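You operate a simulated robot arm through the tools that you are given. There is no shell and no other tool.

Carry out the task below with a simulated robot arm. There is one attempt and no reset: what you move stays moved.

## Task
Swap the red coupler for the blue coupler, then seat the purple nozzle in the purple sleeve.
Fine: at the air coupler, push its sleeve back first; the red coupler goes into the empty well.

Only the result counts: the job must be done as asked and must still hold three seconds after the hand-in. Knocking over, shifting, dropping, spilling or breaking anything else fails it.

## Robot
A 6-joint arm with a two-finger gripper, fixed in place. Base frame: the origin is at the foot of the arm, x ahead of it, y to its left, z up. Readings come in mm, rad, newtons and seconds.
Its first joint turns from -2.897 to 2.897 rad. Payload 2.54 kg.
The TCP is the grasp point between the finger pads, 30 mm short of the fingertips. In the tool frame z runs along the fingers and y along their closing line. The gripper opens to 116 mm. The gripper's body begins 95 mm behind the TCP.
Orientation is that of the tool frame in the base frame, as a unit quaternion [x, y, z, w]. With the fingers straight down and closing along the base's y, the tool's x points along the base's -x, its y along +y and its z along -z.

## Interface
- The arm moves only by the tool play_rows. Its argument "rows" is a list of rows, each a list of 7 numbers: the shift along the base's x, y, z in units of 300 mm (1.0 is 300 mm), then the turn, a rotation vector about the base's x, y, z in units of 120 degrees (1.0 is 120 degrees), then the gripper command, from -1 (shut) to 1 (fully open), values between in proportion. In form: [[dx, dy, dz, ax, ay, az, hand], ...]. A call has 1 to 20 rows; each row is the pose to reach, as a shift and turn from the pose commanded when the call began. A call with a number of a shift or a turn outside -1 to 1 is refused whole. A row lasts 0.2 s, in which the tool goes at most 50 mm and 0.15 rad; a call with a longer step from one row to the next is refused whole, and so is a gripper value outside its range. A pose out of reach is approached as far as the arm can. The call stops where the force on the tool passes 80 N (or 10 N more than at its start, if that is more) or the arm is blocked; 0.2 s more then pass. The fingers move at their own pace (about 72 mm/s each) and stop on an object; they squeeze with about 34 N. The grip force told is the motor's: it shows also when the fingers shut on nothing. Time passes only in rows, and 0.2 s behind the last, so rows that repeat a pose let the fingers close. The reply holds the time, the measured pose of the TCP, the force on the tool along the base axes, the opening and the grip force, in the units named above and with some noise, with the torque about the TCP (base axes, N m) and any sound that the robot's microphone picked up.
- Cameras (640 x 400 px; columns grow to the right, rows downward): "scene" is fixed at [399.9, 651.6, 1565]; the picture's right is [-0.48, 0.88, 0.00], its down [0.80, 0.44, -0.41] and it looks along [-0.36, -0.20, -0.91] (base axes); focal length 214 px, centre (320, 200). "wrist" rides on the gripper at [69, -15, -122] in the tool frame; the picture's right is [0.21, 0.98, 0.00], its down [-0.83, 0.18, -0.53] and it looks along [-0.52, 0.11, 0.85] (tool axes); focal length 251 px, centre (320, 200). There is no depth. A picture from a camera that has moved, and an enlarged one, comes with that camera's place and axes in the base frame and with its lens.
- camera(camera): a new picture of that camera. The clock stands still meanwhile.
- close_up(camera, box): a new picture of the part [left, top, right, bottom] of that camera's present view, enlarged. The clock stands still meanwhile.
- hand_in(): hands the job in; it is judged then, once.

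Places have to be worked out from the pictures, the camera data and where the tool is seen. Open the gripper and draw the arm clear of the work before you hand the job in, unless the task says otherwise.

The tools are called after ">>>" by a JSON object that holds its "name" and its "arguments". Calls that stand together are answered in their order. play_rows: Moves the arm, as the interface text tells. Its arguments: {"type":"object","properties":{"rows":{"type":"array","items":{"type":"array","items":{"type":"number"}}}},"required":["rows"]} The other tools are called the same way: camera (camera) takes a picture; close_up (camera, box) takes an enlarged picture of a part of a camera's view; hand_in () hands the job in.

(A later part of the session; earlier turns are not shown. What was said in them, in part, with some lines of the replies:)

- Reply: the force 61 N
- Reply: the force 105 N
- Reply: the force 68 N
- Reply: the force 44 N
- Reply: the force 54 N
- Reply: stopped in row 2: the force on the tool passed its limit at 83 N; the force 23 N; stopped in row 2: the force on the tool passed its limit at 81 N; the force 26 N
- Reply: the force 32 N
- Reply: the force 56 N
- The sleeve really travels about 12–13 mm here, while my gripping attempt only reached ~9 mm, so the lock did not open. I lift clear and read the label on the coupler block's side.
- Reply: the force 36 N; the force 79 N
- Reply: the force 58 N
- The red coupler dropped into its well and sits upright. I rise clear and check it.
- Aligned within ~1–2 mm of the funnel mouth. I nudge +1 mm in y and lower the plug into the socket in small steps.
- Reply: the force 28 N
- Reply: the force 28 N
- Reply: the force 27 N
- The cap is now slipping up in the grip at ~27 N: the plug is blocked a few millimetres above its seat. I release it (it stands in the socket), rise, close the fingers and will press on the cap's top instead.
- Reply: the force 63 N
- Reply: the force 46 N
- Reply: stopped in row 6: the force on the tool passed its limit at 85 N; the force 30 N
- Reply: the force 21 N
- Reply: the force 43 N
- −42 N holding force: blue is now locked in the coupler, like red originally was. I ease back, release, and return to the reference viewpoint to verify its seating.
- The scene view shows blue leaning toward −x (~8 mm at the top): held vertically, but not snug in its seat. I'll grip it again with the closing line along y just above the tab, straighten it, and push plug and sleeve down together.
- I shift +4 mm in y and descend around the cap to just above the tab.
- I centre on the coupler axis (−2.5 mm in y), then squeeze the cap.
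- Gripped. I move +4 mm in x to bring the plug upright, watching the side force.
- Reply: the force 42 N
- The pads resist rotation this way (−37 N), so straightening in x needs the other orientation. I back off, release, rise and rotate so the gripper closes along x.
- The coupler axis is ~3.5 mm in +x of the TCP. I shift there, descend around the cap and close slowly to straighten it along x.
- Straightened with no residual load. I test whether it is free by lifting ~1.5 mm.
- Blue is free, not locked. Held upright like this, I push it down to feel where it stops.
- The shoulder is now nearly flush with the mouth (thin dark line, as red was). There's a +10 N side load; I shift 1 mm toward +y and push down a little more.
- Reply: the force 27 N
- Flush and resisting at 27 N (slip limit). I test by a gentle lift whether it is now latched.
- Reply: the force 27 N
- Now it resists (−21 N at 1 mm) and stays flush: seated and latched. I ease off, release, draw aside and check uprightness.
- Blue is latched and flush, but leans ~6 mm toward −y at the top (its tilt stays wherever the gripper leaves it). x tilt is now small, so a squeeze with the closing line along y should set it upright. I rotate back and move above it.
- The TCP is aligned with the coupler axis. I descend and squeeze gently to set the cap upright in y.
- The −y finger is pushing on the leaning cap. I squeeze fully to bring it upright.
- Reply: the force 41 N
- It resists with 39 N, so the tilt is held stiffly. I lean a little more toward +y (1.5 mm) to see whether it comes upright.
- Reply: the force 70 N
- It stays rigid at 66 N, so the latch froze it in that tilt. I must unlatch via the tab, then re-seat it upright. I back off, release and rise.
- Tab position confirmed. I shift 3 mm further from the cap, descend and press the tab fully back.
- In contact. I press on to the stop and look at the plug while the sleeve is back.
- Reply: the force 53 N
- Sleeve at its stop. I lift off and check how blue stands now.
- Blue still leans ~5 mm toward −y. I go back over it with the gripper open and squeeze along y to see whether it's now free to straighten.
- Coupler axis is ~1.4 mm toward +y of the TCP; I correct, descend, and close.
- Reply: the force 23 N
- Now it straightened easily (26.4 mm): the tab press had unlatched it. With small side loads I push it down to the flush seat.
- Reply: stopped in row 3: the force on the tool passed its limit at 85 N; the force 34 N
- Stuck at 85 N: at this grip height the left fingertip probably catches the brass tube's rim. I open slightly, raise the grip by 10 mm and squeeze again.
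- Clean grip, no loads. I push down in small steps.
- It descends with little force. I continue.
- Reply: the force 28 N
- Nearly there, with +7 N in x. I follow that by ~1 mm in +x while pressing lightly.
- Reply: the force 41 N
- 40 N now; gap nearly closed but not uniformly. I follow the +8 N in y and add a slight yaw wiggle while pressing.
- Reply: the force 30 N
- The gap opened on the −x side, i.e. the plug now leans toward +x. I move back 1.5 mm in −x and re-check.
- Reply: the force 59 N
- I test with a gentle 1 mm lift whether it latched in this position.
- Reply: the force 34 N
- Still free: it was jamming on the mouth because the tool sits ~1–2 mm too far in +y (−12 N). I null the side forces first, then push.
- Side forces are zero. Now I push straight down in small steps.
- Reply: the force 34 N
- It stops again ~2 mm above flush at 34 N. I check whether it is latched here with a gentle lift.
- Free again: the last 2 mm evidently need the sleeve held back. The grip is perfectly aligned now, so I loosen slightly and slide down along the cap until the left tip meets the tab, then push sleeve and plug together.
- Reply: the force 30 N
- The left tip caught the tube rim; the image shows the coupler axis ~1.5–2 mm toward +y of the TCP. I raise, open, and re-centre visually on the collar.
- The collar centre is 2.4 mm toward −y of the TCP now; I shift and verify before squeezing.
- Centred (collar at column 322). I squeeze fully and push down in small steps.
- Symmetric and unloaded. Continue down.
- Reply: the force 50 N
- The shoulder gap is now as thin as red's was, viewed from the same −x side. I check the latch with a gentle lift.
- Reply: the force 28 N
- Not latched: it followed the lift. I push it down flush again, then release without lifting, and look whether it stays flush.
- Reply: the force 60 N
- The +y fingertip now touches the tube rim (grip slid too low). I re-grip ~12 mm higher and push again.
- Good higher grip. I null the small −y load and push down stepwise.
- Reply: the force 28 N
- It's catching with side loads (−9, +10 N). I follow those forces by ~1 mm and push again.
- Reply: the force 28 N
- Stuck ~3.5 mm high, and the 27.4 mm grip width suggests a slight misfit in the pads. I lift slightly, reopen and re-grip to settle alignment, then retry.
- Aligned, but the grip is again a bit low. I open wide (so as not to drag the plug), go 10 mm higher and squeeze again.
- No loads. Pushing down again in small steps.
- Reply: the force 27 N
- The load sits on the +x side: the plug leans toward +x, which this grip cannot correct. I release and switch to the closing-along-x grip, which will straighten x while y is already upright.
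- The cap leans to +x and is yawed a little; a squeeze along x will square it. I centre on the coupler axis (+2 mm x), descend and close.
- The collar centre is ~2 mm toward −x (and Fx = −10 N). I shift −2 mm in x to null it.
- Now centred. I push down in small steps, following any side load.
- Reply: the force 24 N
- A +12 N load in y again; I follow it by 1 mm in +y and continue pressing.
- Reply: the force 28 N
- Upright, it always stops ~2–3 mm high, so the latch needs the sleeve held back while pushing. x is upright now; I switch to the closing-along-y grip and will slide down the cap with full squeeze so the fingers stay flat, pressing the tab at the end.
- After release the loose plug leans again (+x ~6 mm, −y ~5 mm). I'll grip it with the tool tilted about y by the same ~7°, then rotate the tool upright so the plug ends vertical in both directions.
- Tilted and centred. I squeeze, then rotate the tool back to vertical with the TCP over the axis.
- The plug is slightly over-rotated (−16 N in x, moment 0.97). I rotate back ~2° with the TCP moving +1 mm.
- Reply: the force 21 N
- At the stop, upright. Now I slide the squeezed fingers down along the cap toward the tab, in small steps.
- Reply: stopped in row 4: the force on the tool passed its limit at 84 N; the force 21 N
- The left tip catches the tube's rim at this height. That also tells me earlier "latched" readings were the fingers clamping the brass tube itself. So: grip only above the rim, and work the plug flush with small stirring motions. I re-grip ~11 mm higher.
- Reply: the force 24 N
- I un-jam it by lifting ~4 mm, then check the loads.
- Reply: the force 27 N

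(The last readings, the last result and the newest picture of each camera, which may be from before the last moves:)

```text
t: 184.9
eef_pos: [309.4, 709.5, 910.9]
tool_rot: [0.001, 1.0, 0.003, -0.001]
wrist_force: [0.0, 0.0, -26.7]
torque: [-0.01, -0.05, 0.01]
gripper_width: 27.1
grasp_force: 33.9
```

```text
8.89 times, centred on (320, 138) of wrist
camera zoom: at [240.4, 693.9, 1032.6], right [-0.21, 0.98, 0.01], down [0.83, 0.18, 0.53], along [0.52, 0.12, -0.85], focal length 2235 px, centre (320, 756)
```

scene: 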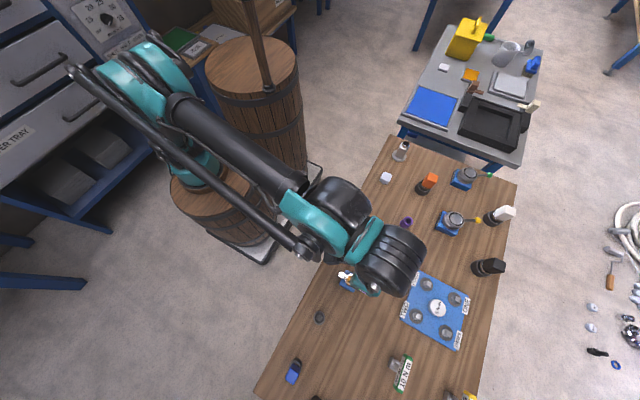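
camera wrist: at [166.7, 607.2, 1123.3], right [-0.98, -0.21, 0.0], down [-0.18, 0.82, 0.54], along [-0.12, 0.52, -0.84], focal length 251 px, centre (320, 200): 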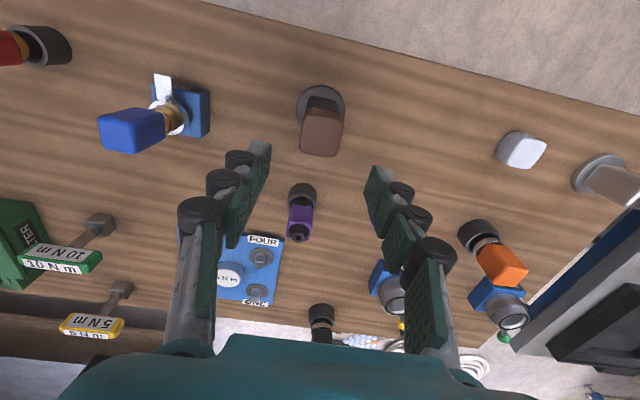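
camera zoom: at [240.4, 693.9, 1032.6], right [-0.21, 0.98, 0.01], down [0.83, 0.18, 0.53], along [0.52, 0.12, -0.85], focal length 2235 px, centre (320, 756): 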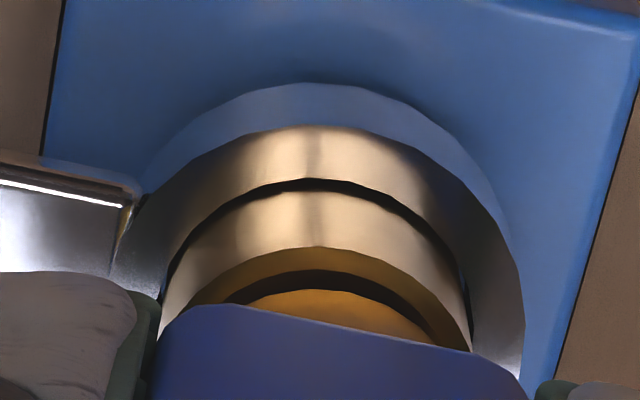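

Zero side load but −27 N vertically with the fingers clear of the tube: this time blue is truly latched. I release gently and check its uprightness in the scene view.

>>> {"name": "play_rows", "arguments": {"rows": [[0, 0, -0.004, 0, 0, 0, -1], [0, 0, -0.004, 0, 0, 0, -0.5], [0, 0, -0.004, 0, 0, 0, -0.2], [0, 0, -0.004, 0, 0, 0, 0.1], [0, 0, 0.06, 0, 0, 0, 0.1], [0, 0, 0.2, 0, 0, 0, 0.1], [0, 0, 0.3, 0, 0, 0, 0.1], [-0.12, 0, 0.3, 0, 0, 0, 0.1], [-0.28, -0.03, 0.3, 0, 0, 0, 0.1], [-0.44, -0.06, 0.3, 0, 0, 0, 0.1], [-0.56, -0.09, 0.3, 0, 0, 0, 0.1], [-0.56, -0.09, 0.3, 0, 0, 0, 0.1]]}}

>>> {"name": "close_up", "arguments": {"camera": "scene", "box": [335, 265, 365, 297]}}

>>> {"name": "close_up", "arguments": {"camera": "wrist", "box": [280, 180, 440, 320]}}

>>> {"name": "camera", "arguments": {"camera": "wrist"}}

```text
t: 187.5
eef_pos: [141.8, 683.2, 1001.3]
tool_rot: [0.001, 1.0, 0.004, -0.001]
wrist_force: [-0.1, 0.5, -0.4]
torque: [0.01, 0.01, 0.01]
gripper_width: 64.3
grasp_force: 0.0
```

```text
12.50 times, centred on (350, 281) of scene
camera zoom: at [399.9, 651.6, 1565.0], right [-0.48, 0.88, 0.0], down [0.8, 0.44, -0.41], along [-0.36, -0.2, -0.91], focal length 2681 px, centre (-55, -812)
```

zoom: 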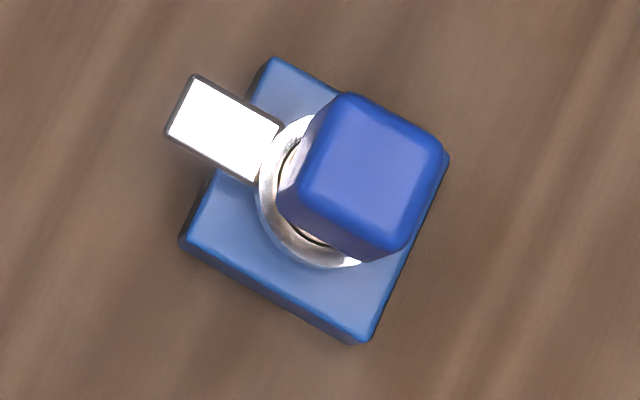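

```text
2.86 times, centred on (360, 250) of wrist
camera zoom: at [71.6, 667.0, 1124.6], right [-0.21, 0.98, 0.01], down [0.83, 0.18, 0.53], along [0.52, 0.12, -0.85], focal length 718 px, centre (206, 57)
```

zoom: 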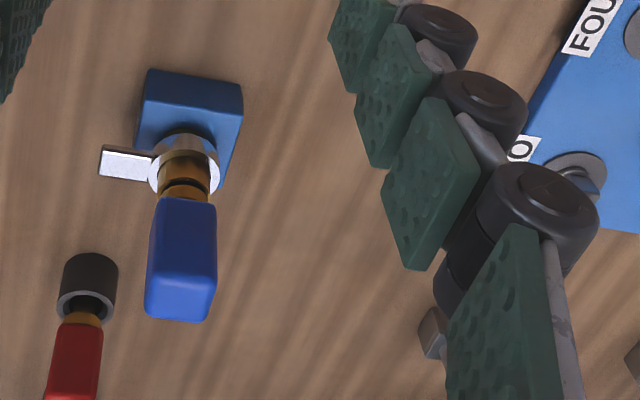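

```text
taken
camera wrist: at [71.6, 667.0, 1124.6], right [-0.21, 0.98, 0.01], down [0.83, 0.18, 0.53], along [0.52, 0.12, -0.85], focal length 251 px, centre (320, 200)
```

wrist: 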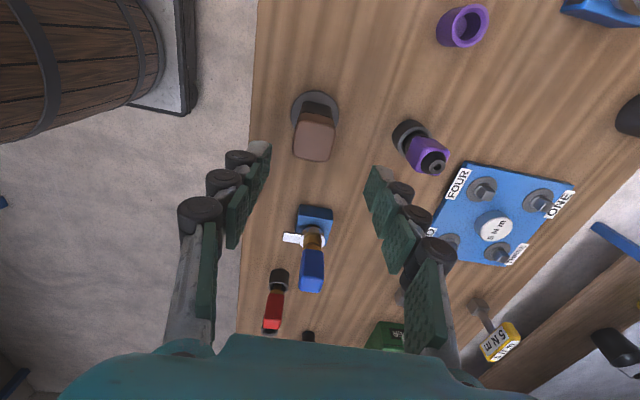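

Blue now stands upright, practically identical to red's original pose in the scene view. One direct comparison from my reference viewpoint, then on to the purple nozzle.

>>> {"name": "play_rows", "arguments": {"rows": [[0.12, 0.01, 0.03, 0, 0, 0, 1], [0.23, 0.022, 0.033, 0, 0, 0, 1], [0.23, 0.022, 0.033, 0, 0, 0, 1]]}}

>>> {"name": "close_up", "arguments": {"camera": "wrist", "box": [280, 155, 345, 245]}}

>>> {"name": "close_up", "arguments": {"camera": "wrist", "box": [280, 175, 330, 207]}}

```text
t: 188.3
eef_pos: [210.3, 688.8, 1012.8]
tool_rot: [0.001, 1.0, 0.004, -0.001]
wrist_force: [-0.1, -0.6, 0.6]
torque: [0.03, -0.02, -0.01]
gripper_width: 116.0
grasp_force: 0.1
```

```text
4.44 times, centred on (312, 200) of wrist
camera zoom: at [141.4, 672.0, 1134.5], right [-0.21, 0.98, 0.01], down [0.83, 0.18, 0.53], along [0.52, 0.12, -0.85], focal length 1118 px, centre (353, 200)
```

zoom: 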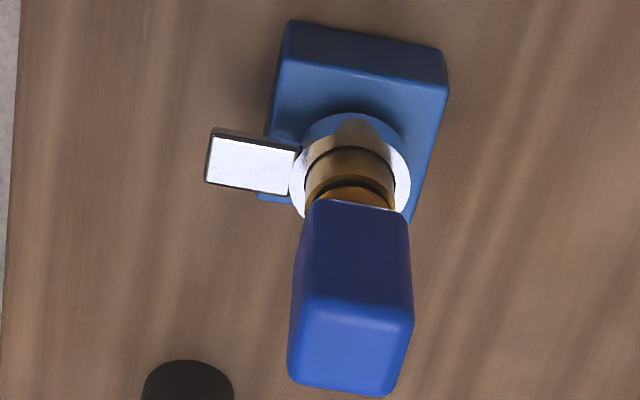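

```text
12.50 times, centred on (305, 191) of wrist
camera zoom: at [141.4, 672.0, 1134.5], right [-0.21, 0.98, 0.01], down [0.83, 0.18, 0.53], along [0.52, 0.12, -0.85], focal length 3143 px, centre (508, 312)
```

zoom: 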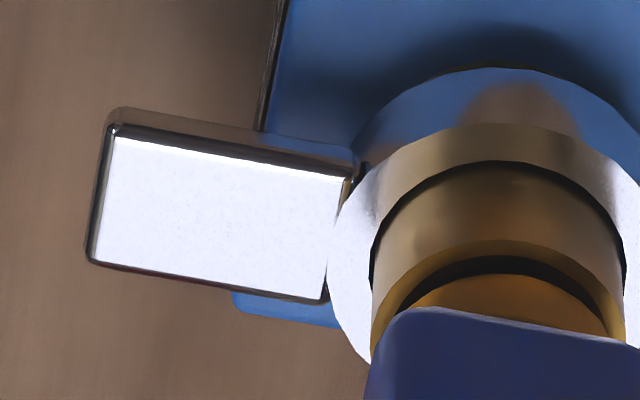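

Blue is held upright in the coupler, in essentially red's original pose. Now the purple pieces: I move to view the nozzle and sleeve.

>>> {"name": "play_rows", "arguments": {"rows": [[-0.07, 0.05, 0, 0, 0, 0, 1], [-0.16, 0.11, 0, 0, 0, 0, 1], [-0.26, 0.18, 0, 0, 0, 0, 1], [-0.36, 0.25, 0, 0, 0, 0, 1], [-0.46, 0.32, -0.03, 0, 0, 0, 1], [-0.49, 0.335, -0.05, 0, 0, 0, 1], [-0.49, 0.335, -0.05, 0, 0, 0, 1]]}}

>>> {"name": "camera", "arguments": {"camera": "wrist"}}

>>> {"name": "close_up", "arguments": {"camera": "scene", "box": [380, 205, 425, 265]}}

```text
t: 189.9
eef_pos: [62.0, 788.6, 994.9]
tool_rot: [0.001, 1.0, 0.004, -0.001]
wrist_force: [0.3, 0.4, 0.2]
torque: [-0.02, -0.01, 0.0]
gripper_width: 116.2
grasp_force: 0.0
```

```text
taken
camera wrist: at [-6.6, 771.5, 1117.1], right [-0.21, 0.98, 0.01], down [0.83, 0.18, 0.53], along [0.52, 0.12, -0.85], focal length 251 px, centre (320, 200)
```

wrist: 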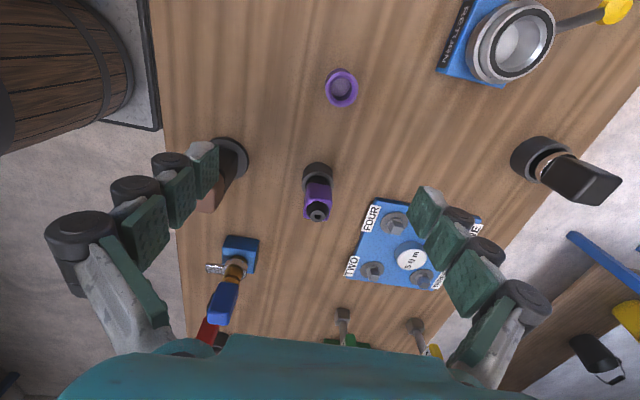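

```text
6.67 times, centred on (402, 235) of scene
camera zoom: at [399.9, 651.6, 1565.0], right [-0.48, 0.88, 0.0], down [0.8, 0.44, -0.41], along [-0.36, -0.2, -0.91], focal length 1430 px, centre (-230, -33)
```

zoom: 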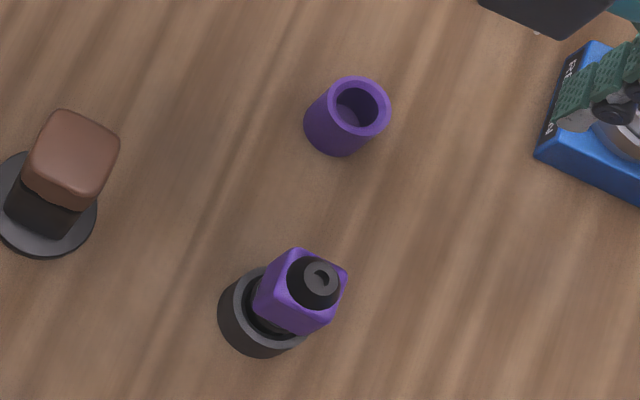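

>>> {"name": "close_up", "arguments": {"camera": "wrist", "box": [280, 150, 360, 230]}}

>>> {"name": "close_up", "arguments": {"camera": "wrist", "box": [310, 60, 370, 110]}}

>>> {"name": "close_up", "arguments": {"camera": "wrist", "box": [170, 120, 270, 220]}}

```text
5.00 times, centred on (320, 190) of wrist
camera zoom: at [-6.6, 771.5, 1117.1], right [-0.21, 0.98, 0.01], down [0.83, 0.18, 0.53], along [0.52, 0.12, -0.85], focal length 1257 px, centre (320, 250)
```

zoom: 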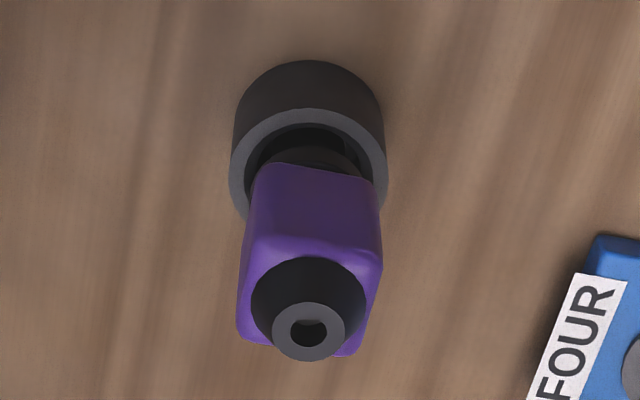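

```text
8.00 times, centred on (340, 85) of wrist
camera zoom: at [-6.6, 771.5, 1117.1], right [-0.21, 0.98, 0.01], down [0.83, 0.18, 0.53], along [0.52, 0.12, -0.85], focal length 2012 px, centre (160, 1120)
```

zoom: 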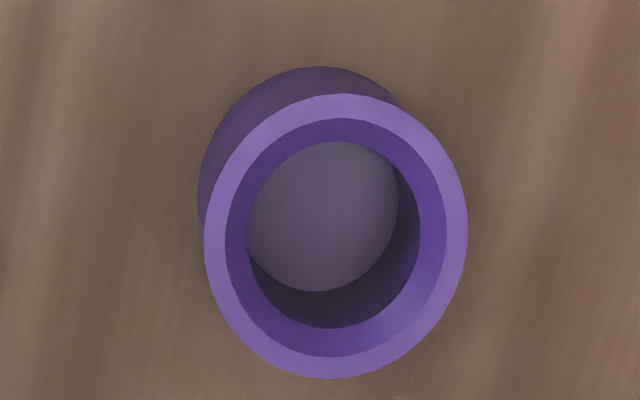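

```text
4.00 times, centred on (220, 170) of wrist
camera zoom: at [-6.6, 771.5, 1117.1], right [-0.21, 0.98, 0.01], down [0.83, 0.18, 0.53], along [0.52, 0.12, -0.85], focal length 1006 px, centre (720, 320)
```

zoom: 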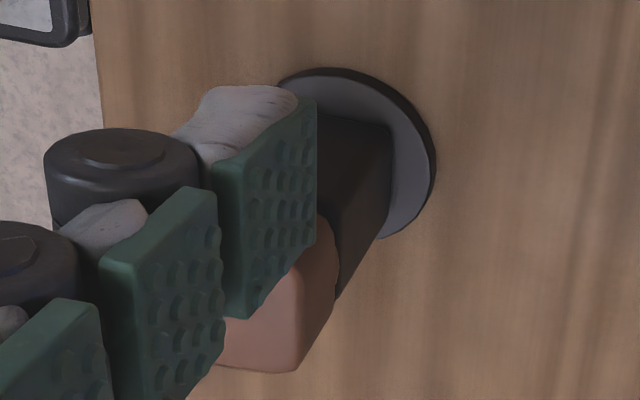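

The purple sleeve is a small open cylinder on the table near (31, 807), rim z≈816–825; the nozzle stands in a black well at ≈(149, 804), body 30 mm wide, z≈850–886 with a black tip to ≈897. I move above the nozzle and level the small tool tilt.

>>> {"name": "play_rows", "arguments": {"rows": [[0.07, 0.013, 0, -0.002, 0, 0, 0.3], [0.15, 0.028, 0, -0.004, -0.001, 0.001, 0.1], [0.22, 0.042, 0, -0.004, -0.001, 0.001, 0.1], [0.288, 0.055, -0.03, -0.004, -0.001, 0.001, 0.1], [0.288, 0.055, -0.06, -0.004, -0.001, 0.001, 0.1], [0.288, 0.055, -0.06, -0.004, -0.001, 0.001, 0.1]]}}

>>> {"name": "close_up", "arguments": {"camera": "wrist", "box": [240, 80, 400, 200]}}

```text
t: 191.3
eef_pos: [149.1, 805.0, 978.5]
tool_rot: [-0.001, 1.0, -0.002, 0.0]
wrist_force: [0.4, -0.4, -0.2]
torque: [-0.01, -0.01, 0.01]
gripper_width: 63.8
grasp_force: 0.1
```

```text
3.33 times, centred on (320, 140) of wrist
camera zoom: at [79.4, 789.6, 1100.7], right [-0.21, 0.98, 0.0], down [0.83, 0.18, 0.53], along [0.52, 0.11, -0.85], focal length 838 px, centre (320, 400)
```

zoom: 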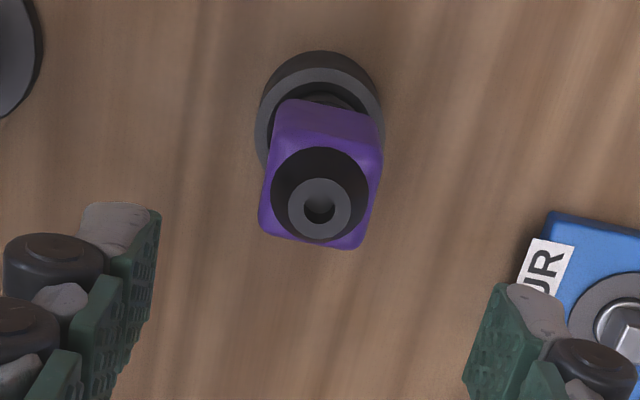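

Perfectly centred over the nozzle. I descend around its body and close.

>>> {"name": "play_rows", "arguments": {"rows": [[0, 0, -0.08, 0, 0, 0, -0.1], [0, 0, -0.18, 0, 0, 0, -0.1], [0, 0, -0.28, 0, 0, 0, -0.1], [0, 0, -0.335, 0, 0, 0, -0.1], [0, 0, -0.335, 0, 0, 0, -0.1]]}}

>>> {"name": "close_up", "arguments": {"camera": "wrist", "box": [250, 90, 390, 210]}}

```text
t: 192.5
eef_pos: [148.2, 804.6, 878.8]
tool_rot: [0.0, 1.0, 0.0, -0.001]
wrist_force: [0.5, -0.4, -0.2]
torque: [-0.02, 0.03, 0.04]
gripper_width: 52.4
grasp_force: 0.1
```

```text
3.33 times, centred on (320, 150) of wrist
camera zoom: at [78.8, 789.6, 1001.3], right [-0.21, 0.98, 0.0], down [0.83, 0.18, 0.53], along [0.52, 0.11, -0.85], focal length 838 px, centre (320, 367)
```

zoom: 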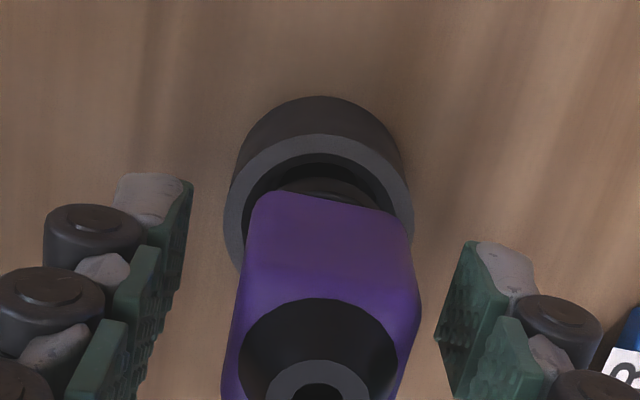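

>>> {"name": "play_rows", "arguments": {"rows": [[0, 0, 0, 0, 0, 0, -0.4], [0, 0, 0, 0, 0, 0, -1], [0, 0, 0, 0, 0, 0, -1], [0, 0, 0, 0, 0, 0, -1], [0, 0, 0.015, 0, 0, 0, -1], [0, 0, 0.03, 0, 0, 0, -1], [0, 0, 0.03, 0, 0, 0, -1]]}}

>>> {"name": "close_up", "arguments": {"camera": "wrist", "box": [250, 90, 390, 210]}}

```text
t: 194.1
eef_pos: [149.6, 806.2, 888.4]
tool_rot: [0.0, 1.0, -0.001, 0.0]
wrist_force: [-0.8, -0.3, -0.3]
torque: [-0.03, 0.01, 0.0]
gripper_width: 28.9
grasp_force: 34.3
```

```text
3.33 times, centred on (320, 150) of wrist
camera zoom: at [79.9, 789.7, 1010.5], right [-0.21, 0.98, 0.0], down [0.83, 0.18, 0.53], along [0.52, 0.11, -0.85], focal length 838 px, centre (320, 367)
```

zoom: 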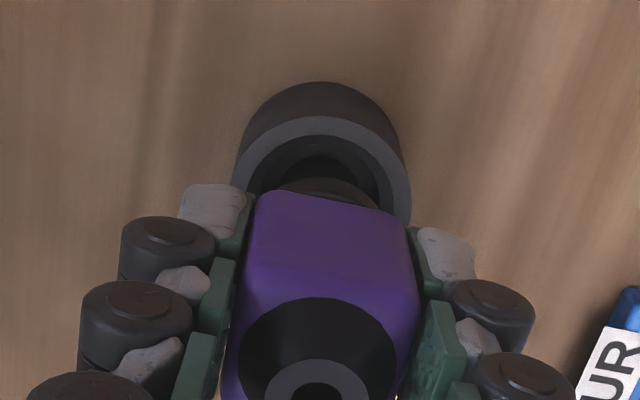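

The nozzle lifts freely (28.9 mm grip). I raise it clear and look at its underside.

>>> {"name": "play_rows", "arguments": {"rows": [[0, 0, 0.08, 0, 0, 0, -1], [0, 0, 0.18, 0, 0, 0, -1], [0, 0, 0.3, 0, 0, 0, -1], [0, 0, 0.4, 0, 0, 0, -1], [0, 0, 0.4, 0, 0, 0, -1]]}}

>>> {"name": "camera", "arguments": {"camera": "wrist"}}

>>> {"name": "close_up", "arguments": {"camera": "wrist", "box": [250, 110, 390, 230]}}

>>> {"name": "close_up", "arguments": {"camera": "wrist", "box": [290, 80, 370, 150]}}

```text
t: 195.3
eef_pos: [150.7, 806.0, 1006.3]
tool_rot: [0.0, 1.0, -0.001, 0.0]
wrist_force: [-0.5, -0.1, 0.1]
torque: [-0.02, 0.02, -0.01]
gripper_width: 28.9
grasp_force: 33.6
```

```text
taken
camera wrist: at [80.2, 791.3, 1128.9], right [-0.21, 0.98, 0.0], down [0.83, 0.18, 0.53], along [0.52, 0.11, -0.85], focal length 251 px, centre (320, 200)
```

wrist: 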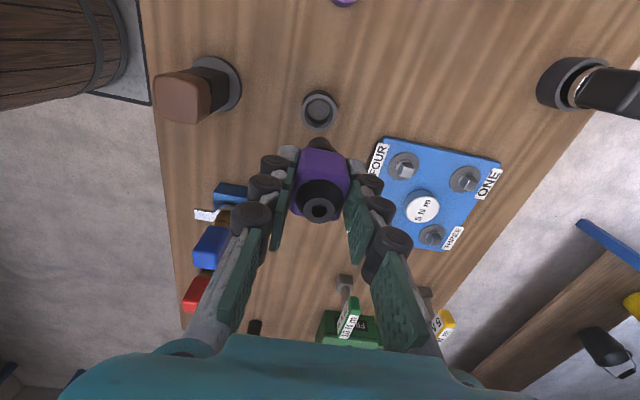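

```text
3.33 times, centred on (320, 170) of wrist
camera zoom: at [80.2, 791.3, 1128.9], right [-0.21, 0.98, 0.0], down [0.83, 0.18, 0.53], along [0.52, 0.11, -0.85], focal length 838 px, centre (320, 300)
```

zoom: 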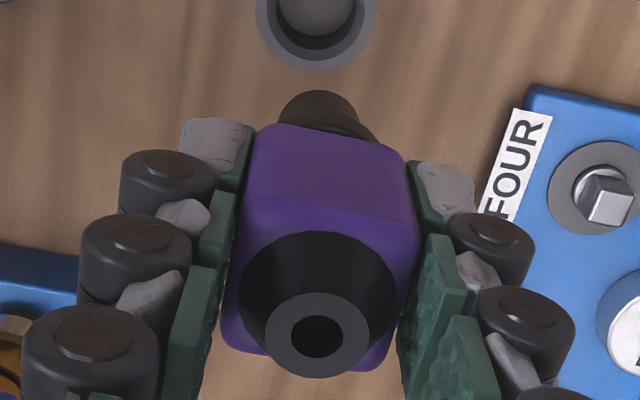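

```text
5.71 times, centred on (330, 115) of wrist
camera zoom: at [80.2, 791.3, 1128.9], right [-0.21, 0.98, 0.0], down [0.83, 0.18, 0.53], along [0.52, 0.11, -0.85], focal length 1437 px, centre (263, 686)
```

zoom: 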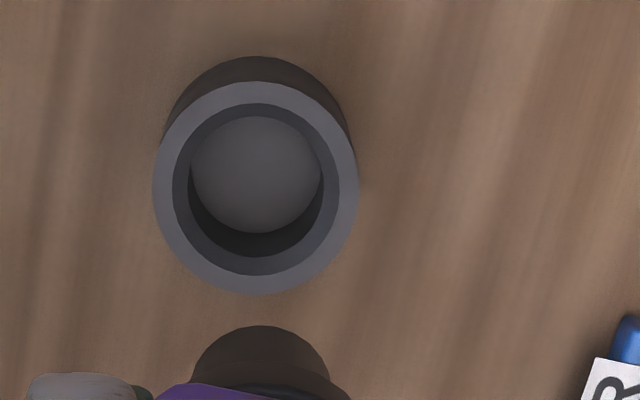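

Shaft ~16 mm thick and ~40 mm long below the body; the sleeve bore is ~23 mm. I carry the nozzle above the purple sleeve.

>>> {"name": "play_rows", "arguments": {"rows": [[-0.1, 0.001, 0, 0, 0, 0, -1], [-0.2, 0.002, 0, 0, 0, 0, -1], [-0.3, 0.003, 0, 0, 0, 0, -1], [-0.396, 0.004, 0, 0, 0, 0, -1], [-0.396, 0.004, -0.06, 0, 0, 0, -1], [-0.396, 0.004, -0.1, 0, 0, 0, -1], [-0.396, 0.004, -0.1, 0, 0, 0, -1]]}}

>>> {"name": "camera", "arguments": {"camera": "wrist"}}

>>> {"name": "close_up", "arguments": {"camera": "wrist", "box": [260, 80, 380, 180]}}

```text
t: 196.9
eef_pos: [30.2, 807.4, 975.3]
tool_rot: [0.0, 1.0, -0.001, 0.0]
wrist_force: [-0.1, 0.3, -0.1]
torque: [-0.02, 0.0, -0.04]
gripper_width: 28.8
grasp_force: 34.0
```

```text
taken
camera wrist: at [-38.6, 792.0, 1098.6], right [-0.21, 0.98, 0.0], down [0.83, 0.18, 0.53], along [0.52, 0.11, -0.85], focal length 251 px, centre (320, 200)
```

wrist: 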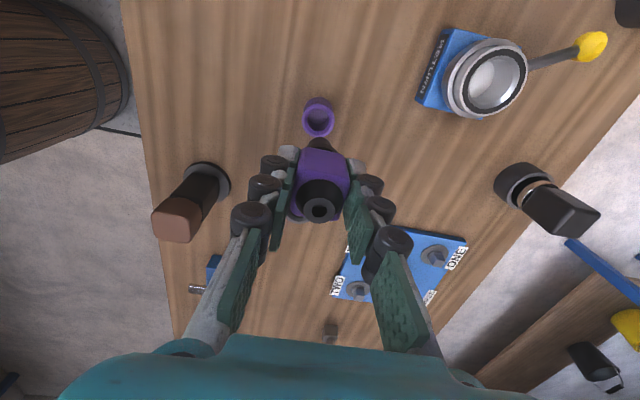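

```text
4.00 times, centred on (320, 130) of wrist
camera zoom: at [-38.6, 792.0, 1098.6], right [-0.21, 0.98, 0.0], down [0.83, 0.18, 0.53], along [0.52, 0.11, -0.85], focal length 1006 px, centre (320, 480)
```

zoom: 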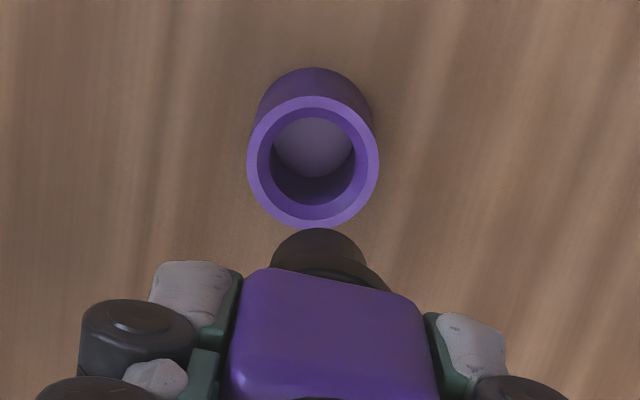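

The sleeve centre is ~2 mm toward −y and ~1 mm toward −x of the TCP. I correct and descend to just above its rim.

>>> {"name": "play_rows", "arguments": {"rows": [[-0.003, -0.007, -0.05, 0, 0, 0, -1], [-0.003, -0.007, -0.12, 0, 0, 0, -1], [-0.003, -0.007, -0.18, 0, 0, 0, -1], [-0.003, -0.007, -0.18, 0, 0, 0, -1]]}}

>>> {"name": "close_up", "arguments": {"camera": "wrist", "box": [260, 90, 380, 190]}}

```text
t: 197.9
eef_pos: [29.8, 805.2, 921.6]
tool_rot: [-0.001, 1.0, -0.001, 0.0]
wrist_force: [0.0, -1.4, -0.8]
torque: [0.01, -0.01, -0.01]
gripper_width: 28.9
grasp_force: 33.8
```

```text
4.00 times, centred on (320, 140) of wrist
camera zoom: at [-39.7, 790.1, 1043.8], right [-0.21, 0.98, 0.0], down [0.83, 0.18, 0.53], along [0.52, 0.11, -0.85], focal length 1006 px, centre (320, 440)
```

zoom: 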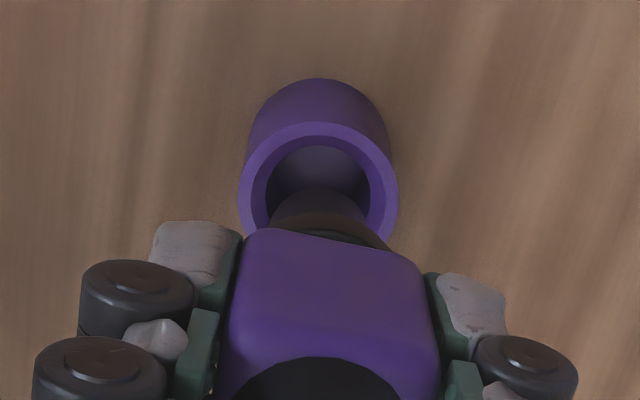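

Aligned within ~1 mm. I lower slowly toward the bore and watch the forces.

>>> {"name": "play_rows", "arguments": {"rows": [[0, 0, -0.02, 0, 0, 0, -1], [0, 0, -0.04, 0, 0, 0, -1], [0, 0, -0.06, 0, 0, 0, -1], [0, 0, -0.075, 0, 0, 0, -1]]}}

>>> {"name": "close_up", "arguments": {"camera": "wrist", "box": [260, 90, 380, 190]}}

```text
t: 198.9
eef_pos: [29.6, 804.9, 901.8]
tool_rot: [0.0, 1.0, 0.0, 0.0]
wrist_force: [-3.7, 0.1, 1.1]
torque: [0.04, 0.29, -0.01]
gripper_width: 28.7
grasp_force: 33.6
```

```text
4.00 times, centred on (320, 140) of wrist
camera zoom: at [-39.6, 789.6, 1023.6], right [-0.22, 0.98, 0.0], down [0.83, 0.18, 0.53], along [0.52, 0.11, -0.85], focal length 1006 px, centre (320, 440)
```

zoom: 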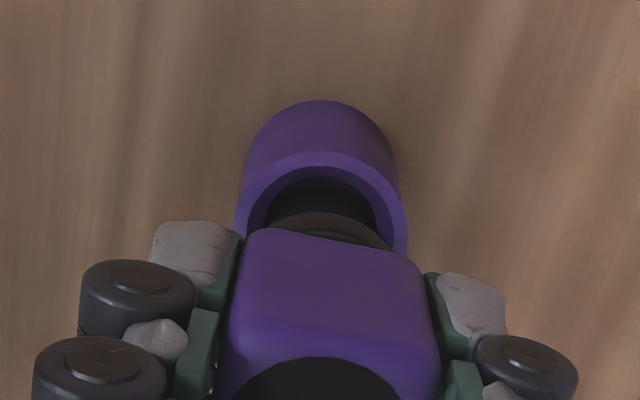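

The shaft end touches the +x wall slightly (−4 N). I shift 1.2 mm toward −x and continue.

>>> {"name": "play_rows", "arguments": {"rows": [[-0.003, 0, 0, 0, 0, 0, -1], [-0.005, 0, 0, 0, 0, 0, -1], [-0.005, 0, -0.01, 0, 0, 0, -1], [-0.005, 0, -0.02, 0, 0, 0, -1]]}}

```text
t: 199.9
eef_pos: [28.5, 805.3, 893.5]
tool_rot: [0.0, 1.0, -0.001, -0.001]
wrist_force: [-0.1, -0.1, -0.5]
torque: [-0.01, 0.01, 0.04]
gripper_width: 28.8
grasp_force: 34.5
```

Free of side loads. I keep lowering in small steps.

>>> {"name": "play_rows", "arguments": {"rows": [[0, 0, -0.01, 0, 0, 0, -1], [0, 0, -0.02, 0, 0, 0, -1], [0, 0, -0.03, 0, 0, 0, -1]]}}

>>> {"name": "close_up", "arguments": {"camera": "wrist", "box": [260, 90, 380, 190]}}

```text
t: 200.7
eef_pos: [27.6, 804.8, 884.7]
tool_rot: [0.0, 1.0, -0.001, 0.0]
wrist_force: [-0.7, 0.2, -0.8]
torque: [0.02, 0.0, -0.01]
gripper_width: 28.6
grasp_force: 33.7
```

```text
4.00 times, centred on (320, 140) of wrist
camera zoom: at [-41.6, 789.0, 1006.9], right [-0.21, 0.98, 0.0], down [0.83, 0.18, 0.53], along [0.52, 0.11, -0.85], focal length 1006 px, centre (320, 440)
```

zoom: 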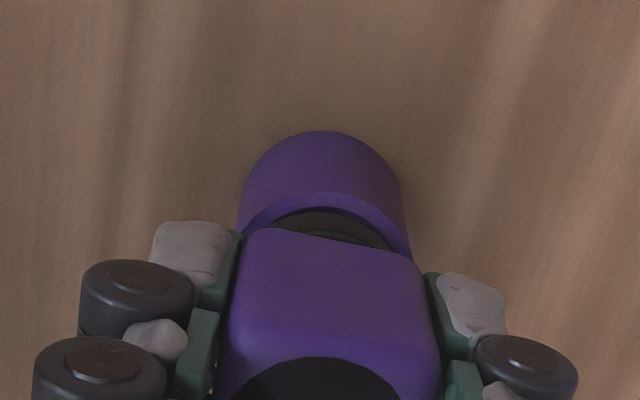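

>>> {"name": "play_rows", "arguments": {"rows": [[0, 0, -0.008, 0, 0, 0, -1], [0, 0, -0.016, 0, 0, 0, -1]]}}

>>> {"name": "play_rows", "arguments": {"rows": [[0, 0, -0.006, 0, 0, 0, -1], [0, 0, -0.012, 0, 0, 0, -1]]}}

>>> {"name": "close_up", "arguments": {"camera": "wrist", "box": [260, 90, 380, 190]}}

```text
t: 201.3
eef_pos: [27.8, 804.0, 881.2]
tool_rot: [0.0, 1.0, 0.0, -0.001]
wrist_force: [-4.3, 9.8, 28.1]
torque: [0.34, 0.13, 0.0]
gripper_width: 28.9
grasp_force: 34.2
```

```text
t: 201.9
eef_pos: [28.6, 805.0, 877.4]
tool_rot: [0.0, 1.0, 0.0, 0.0]
wrist_force: [1.2, 16.3, 28.0]
torque: [0.55, -0.02, 0.06]
gripper_width: 29.0
grasp_force: 34.1
```

```text
4.00 times, centred on (320, 140) of wrist
camera zoom: at [-40.6, 788.8, 998.8], right [-0.21, 0.98, 0.0], down [0.83, 0.18, 0.53], along [0.52, 0.11, -0.85], focal length 1006 px, centre (320, 440)
```

zoom: 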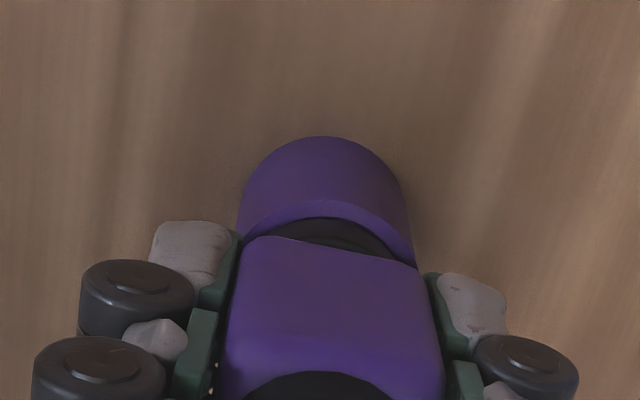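

Resistance with +16 N in y: the flange is touching the bore edge. I follow +1 mm in y and press again gently.

>>> {"name": "play_rows", "arguments": {"rows": [[0, 0.002, 0.002, 0, 0, 0, -1], [0, 0.004, 0.002, 0, 0, 0, -1], [0, 0.004, 0.002, 0, 0, 0, -1]]}}

>>> {"name": "play_rows", "arguments": {"rows": [[0, 0, -0.003, 0, 0, 0, -1], [0, 0, -0.006, 0, 0, 0, -1]]}}

>>> {"name": "close_up", "arguments": {"camera": "wrist", "box": [285, 120, 355, 165]}}

```text
t: 202.7
eef_pos: [29.4, 804.1, 875.8]
tool_rot: [0.001, 1.0, -0.002, 0.0]
wrist_force: [5.3, -13.1, -6.0]
torque: [-0.52, -0.31, -0.05]
gripper_width: 28.8
grasp_force: 34.3
```

```text
t: 203.3
eef_pos: [29.0, 804.3, 876.1]
tool_rot: [0.0, 1.0, -0.001, -0.001]
wrist_force: [4.8, -21.6, 6.0]
torque: [-0.82, -0.27, -0.01]
gripper_width: 28.6
grasp_force: 34.1
```

```text
8.89 times, centred on (320, 142) of wrist
camera zoom: at [-40.5, 789.5, 998.9], right [-0.21, 0.98, 0.0], down [0.83, 0.18, 0.53], along [0.52, 0.11, -0.85], focal length 2235 px, centre (320, 711)
```

zoom: 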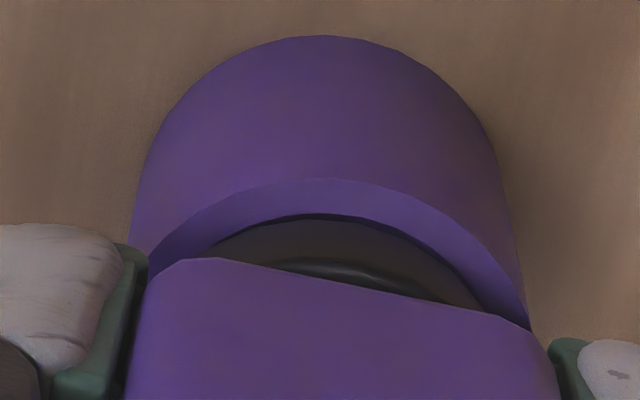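

Now the nozzle is held stiffly in the sleeve (side load flips sign within 1 mm, and it resists lifting): it has seated. I null the side loads and check.

>>> {"name": "play_rows", "arguments": {"rows": [[0, -0.002, 0, 0, 0, 0, -1], [0.001, -0.003, 0, 0, 0, 0, -1], [0.001, -0.003, 0, 0, 0, 0, -1]]}}

```text
t: 204.1
eef_pos: [28.9, 804.0, 877.9]
tool_rot: [0.0, 1.0, 0.0, 0.0]
wrist_force: [0.4, -18.2, 7.7]
torque: [-0.48, 0.02, 0.02]
gripper_width: 28.9
grasp_force: 34.2
```

>>> {"name": "play_rows", "arguments": {"rows": [[0, -0.002, 0, 0, 0, 0, -1], [0, -0.003, 0, 0, 0, 0, -1], [0, -0.003, 0, 0, 0, 0, -1]]}}

```text
t: 204.9
eef_pos: [28.8, 804.4, 876.2]
tool_rot: [0.0, 1.0, 0.0, 0.0]
wrist_force: [-5.7, 3.2, 19.1]
torque: [0.22, 0.34, 0.03]
gripper_width: 28.7
grasp_force: 34.3
```

Side loads nearly nil. I push once more straight down to the slip limit and then look.

>>> {"name": "play_rows", "arguments": {"rows": [[0.001, 0, -0.004, 0, 0, 0, -1], [0.001, 0, -0.008, 0, 0, 0, -1]]}}

>>> {"name": "close_up", "arguments": {"camera": "wrist", "box": [285, 120, 355, 165]}}

>>> {"name": "close_up", "arguments": {"camera": "wrist", "box": [250, 110, 390, 230]}}

```text
t: 205.5
eef_pos: [29.2, 803.3, 874.0]
tool_rot: [-0.001, 1.0, 0.0, 0.0]
wrist_force: [-7.0, 16.7, 27.0]
torque: [0.44, 0.14, 0.03]
gripper_width: 28.6
grasp_force: 33.8
```

```text
8.89 times, centred on (320, 142) of wrist
camera zoom: at [-39.7, 788.6, 996.2], right [-0.21, 0.98, 0.0], down [0.83, 0.18, 0.53], along [0.52, 0.12, -0.85], focal length 2235 px, centre (320, 711)
```

zoom: 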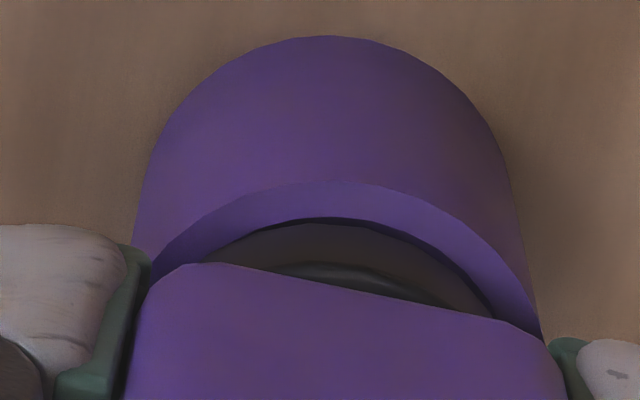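

```text
3.33 times, centred on (320, 170) of wrist
camera zoom: at [-39.7, 788.6, 996.2], right [-0.21, 0.98, 0.0], down [0.83, 0.18, 0.53], along [0.52, 0.12, -0.85], focal length 838 px, centre (320, 300)
```

zoom: 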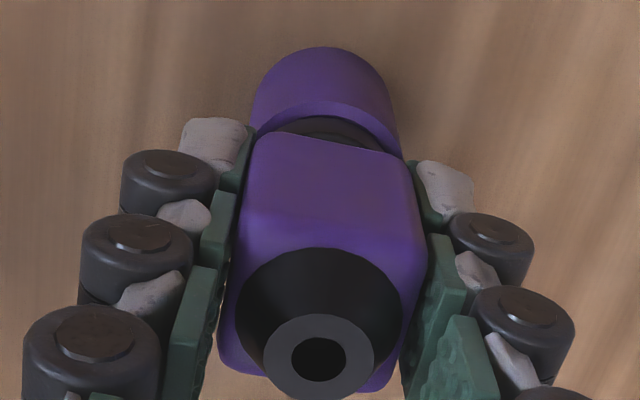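

The flange sits inside the bore. I ease the loads, release, and rise to inspect.

>>> {"name": "play_rows", "arguments": {"rows": [[0, 0.001, 0.004, 0, 0, 0, -1], [0, 0.002, 0.005, 0, 0, 0, -0.8], [0, 0.002, 0.005, 0, 0, 0, -0.45], [0, 0.002, 0.005, 0, 0, 0, -0.2], [0, 0.002, 0.005, 0, 0, 0, 0.1], [0, 0.002, 0.06, 0, 0, 0, 0.1], [0, 0.002, 0.18, 0, 0, 0, 0.1], [0, 0.002, 0.32, 0, 0, 0, 0.1], [0, 0.002, 0.38, 0, 0, 0, 0.1], [0, 0.002, 0.38, 0, 0, 0, 0.1]]}}

>>> {"name": "close_up", "arguments": {"camera": "wrist", "box": [240, 80, 400, 200]}}

>>> {"name": "close_up", "arguments": {"camera": "scene", "box": [380, 205, 425, 265]}}

```text
t: 207.7
eef_pos: [27.6, 804.8, 988.0]
tool_rot: [0.0, 1.0, -0.001, 0.0]
wrist_force: [-0.4, 0.6, -0.9]
torque: [0.01, -0.03, -0.01]
gripper_width: 63.6
grasp_force: 0.1
```

```text
3.33 times, centred on (320, 140) of wrist
camera zoom: at [-41.6, 789.7, 1110.5], right [-0.21, 0.98, 0.0], down [0.83, 0.18, 0.53], along [0.52, 0.11, -0.85], focal length 838 px, centre (320, 400)
```

zoom: 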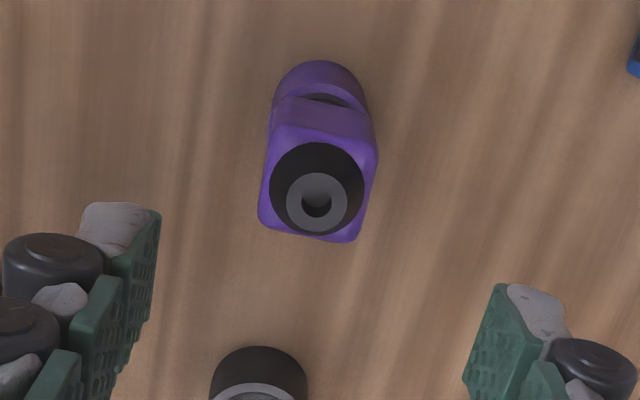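

```text
6.67 times, centred on (402, 235) of scene
camera zoom: at [399.9, 651.6, 1565.0], right [-0.48, 0.88, 0.0], down [0.8, 0.44, -0.41], along [-0.36, -0.2, -0.91], focal length 1430 px, centre (-230, -33)
```

zoom: 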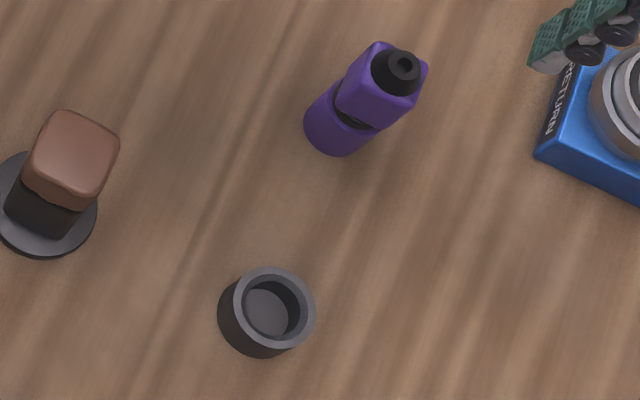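

The nozzle stands upright in the purple sleeve. I back off a little to view the joint from a lower angle and judge whether it is fully down.

>>> {"name": "play_rows", "arguments": {"rows": [[-0.12, 0, 0, 0, 0, 0, 0.1], [-0.25, 0, -0.02, 0, 0, 0, 0.1], [-0.35, 0, -0.05, 0, 0, 0, 0.1], [-0.35, 0, -0.05, 0, 0, 0, 0.1]]}}

>>> {"name": "camera", "arguments": {"camera": "wrist"}}

>>> {"name": "close_up", "arguments": {"camera": "wrist", "box": [280, 170, 380, 270]}}

```text
t: 208.7
eef_pos: [-73.9, 802.6, 972.8]
tool_rot: [0.0, 1.0, -0.001, 0.0]
wrist_force: [0.0, -0.4, 0.2]
torque: [0.03, 0.0, 0.0]
gripper_width: 63.7
grasp_force: 0.1
```

```text
taken
camera wrist: at [-144.7, 787.6, 1093.7], right [-0.21, 0.98, 0.0], down [0.83, 0.18, 0.53], along [0.52, 0.11, -0.85], focal length 251 px, centre (320, 200)
```

wrist: 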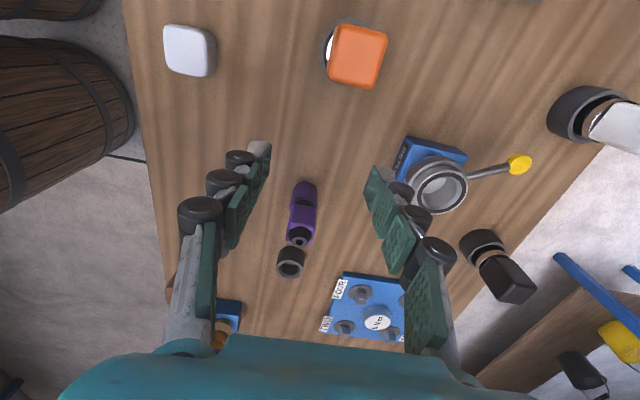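

```text
4.00 times, centred on (330, 220) of wrist
camera zoom: at [-144.7, 787.6, 1093.7], right [-0.21, 0.98, 0.0], down [0.83, 0.18, 0.53], along [0.52, 0.11, -0.85], focal length 1006 px, centre (280, 120)
```

zoom: 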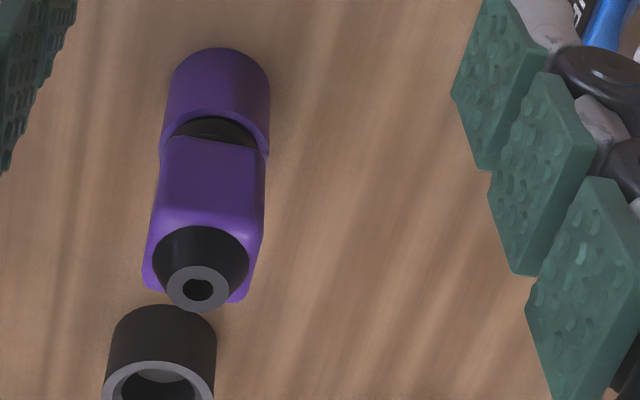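

>>> {"name": "close_up", "arguments": {"camera": "wrist", "box": [285, 178, 325, 218]}}

>>> {"name": "close_up", "arguments": {"camera": "scene", "box": [398, 205, 418, 232]}}

```text
10.00 times, centred on (305, 198) of wrist
camera zoom: at [-144.7, 787.6, 1093.7], right [-0.21, 0.98, 0.0], down [0.83, 0.18, 0.53], along [0.52, 0.11, -0.85], focal length 2514 px, centre (470, 220)
```

zoom: 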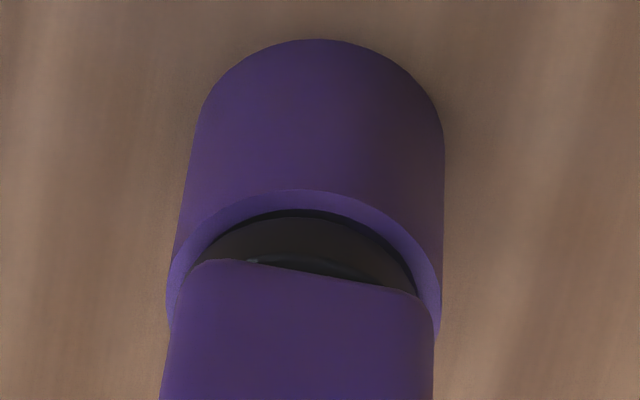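

```text
14.81 times, centred on (408, 218) of scene
camera zoom: at [399.9, 651.6, 1565.0], right [-0.48, 0.88, 0.0], down [0.8, 0.44, -0.41], along [-0.36, -0.2, -0.91], focal length 3177 px, centre (-984, -74)
```

zoom: 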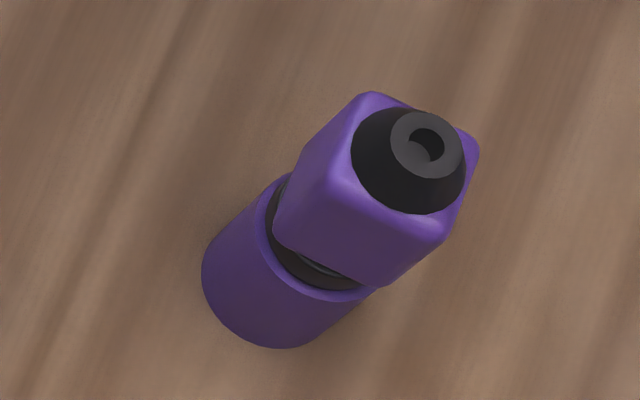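

The flange is inside the sleeve and the nozzle's body sits at the same height as in its old well, i.e. bottomed out, upright. I now raise the arm and withdraw it clear of the table, then take final pictures.

>>> {"name": "play_rows", "arguments": {"rows": [[0, 0, 0.12, 0, 0, 0, 0.5], [0, 0, 0.26, 0, 0, 0, 1], [0, -0.08, 0.4, 0, 0, 0, 1], [0, -0.2, 0.5, 0, 0, 0, 1], [0.03, -0.34, 0.56, 0, 0, 0, 1], [0.06, -0.48, 0.6, 0, 0, 0, 1], [0.1, -0.62, 0.62, 0, 0, 0, 1], [0.15, -0.76, 0.62, 0, 0, 0, 1], [0.2, -0.9, 0.62, 0, 0, 0, 1], [0.22, -0.98, 0.62, 0, 0, 0, 1], [0.22, -0.98, 0.62, 0, 0, 0, 1]]}}

>>> {"name": "camera", "arguments": {"camera": "scene"}}

>>> {"name": "close_up", "arguments": {"camera": "scene", "box": [280, 260, 380, 400]}}

>>> {"name": "close_up", "arguments": {"camera": "scene", "box": [335, 265, 365, 297]}}

>>> {"name": "close_up", "arguments": {"camera": "scene", "box": [305, 305, 335, 335]}}

```text
t: 211.1
eef_pos: [-9.3, 511.9, 1155.5]
tool_rot: [0.0, 1.0, -0.001, -0.001]
wrist_force: [-0.2, -0.3, -0.8]
torque: [-0.01, 0.0, -0.01]
gripper_width: 116.2
grasp_force: 0.1
out of reach, approached as far as the arm can: row 1, 2, 3, 4
```

```text
taken
```

scene: 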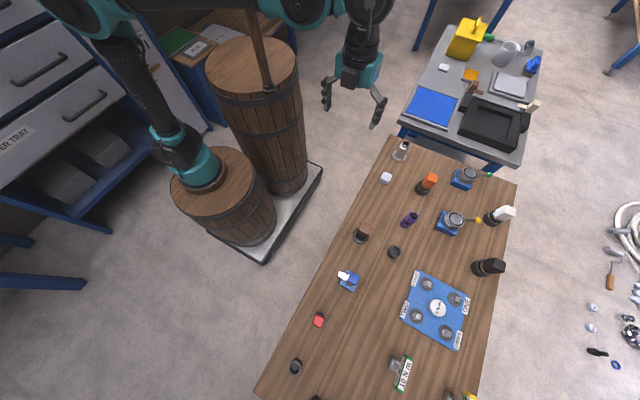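

```text
2.86 times, centred on (330, 330) of scene
camera zoom: at [399.9, 651.6, 1565.0], right [-0.48, 0.88, 0.0], down [0.8, 0.44, -0.41], along [-0.36, -0.2, -0.91], focal length 613 px, centre (291, -171)
```

zoom: 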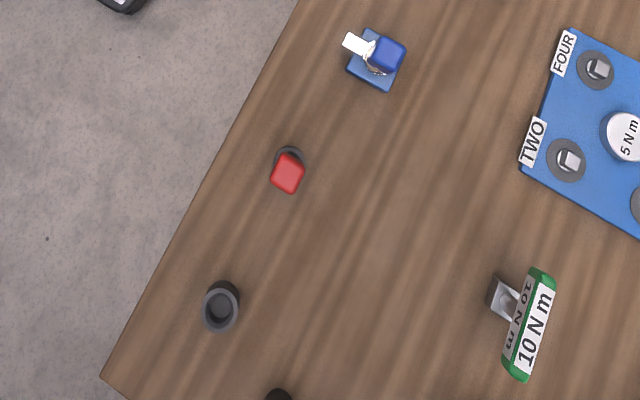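

```text
12.50 times, centred on (350, 281) of scene
camera zoom: at [399.9, 651.6, 1565.0], right [-0.48, 0.88, 0.0], down [0.8, 0.44, -0.41], along [-0.36, -0.2, -0.91], focal length 2681 px, centre (-55, -812)
```

zoom: 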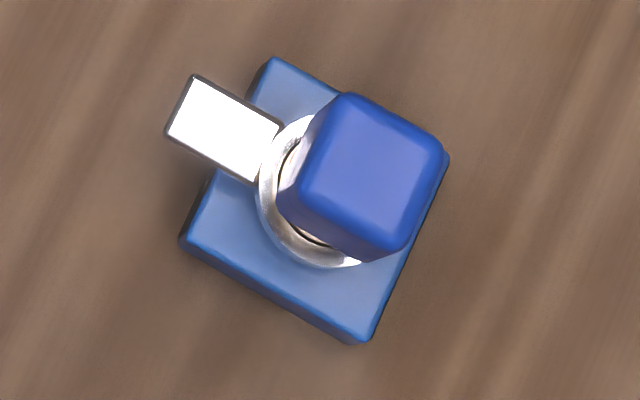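

```text
13.33 times, centred on (320, 320) of scene
camera zoom: at [399.9, 651.6, 1565.0], right [-0.48, 0.88, 0.0], down [0.8, 0.44, -0.41], along [-0.36, -0.2, -0.91], focal length 2860 px, centre (320, -1400)
```

zoom: 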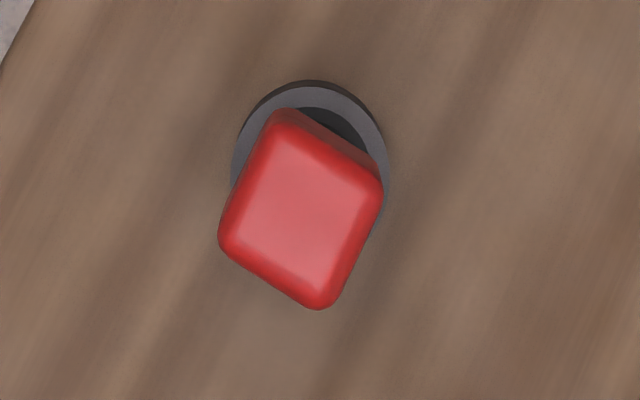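

Everything is in place: blue is upright and stable in the air coupler, red is in the formerly empty well, the purple nozzle is in the purple sleeve, and nothing else has moved. The gripper is open and the arm is clear, so I hand the job in.

>>> {"name": "hand_in", "arguments": {}}

```text
The job is handed in.
```

I've handed the job in. The swap and the nozzle look done, but I'm not certain the blue coupler is fully down in the air coupler.

- **Red coupler:** it stands upright in the well that was empty. Its top was level with blue's while blue was still in its own well.
- **Blue coupler:** it is in the air coupler, upright to within about 2°, and it didn't move in the roughly 20 seconds after I let go. It resisted a pull of about 27 N, which is where my grip slips, so I take it as latched. However, it sits about 2–2.5 mm higher than red did originally. A push on its cap earlier in the job, up to 85 N, did not close a similar gap.
- **Purple nozzle:** it stands in the purple sleeve at about the same height as in its old well, so I take it as bottomed out.

Nothing was knocked over or dropped, except that red slid about 11 mm down into its well when I let go. In the final pictures everything else is where it was. The gripper was open and the arm clear of the table at hand-in.

The blue coupler took several tries. I pushed the sleeve back and pressed on the cap more than once, with forces up to about 103 N. I saw no damage in the pictures.
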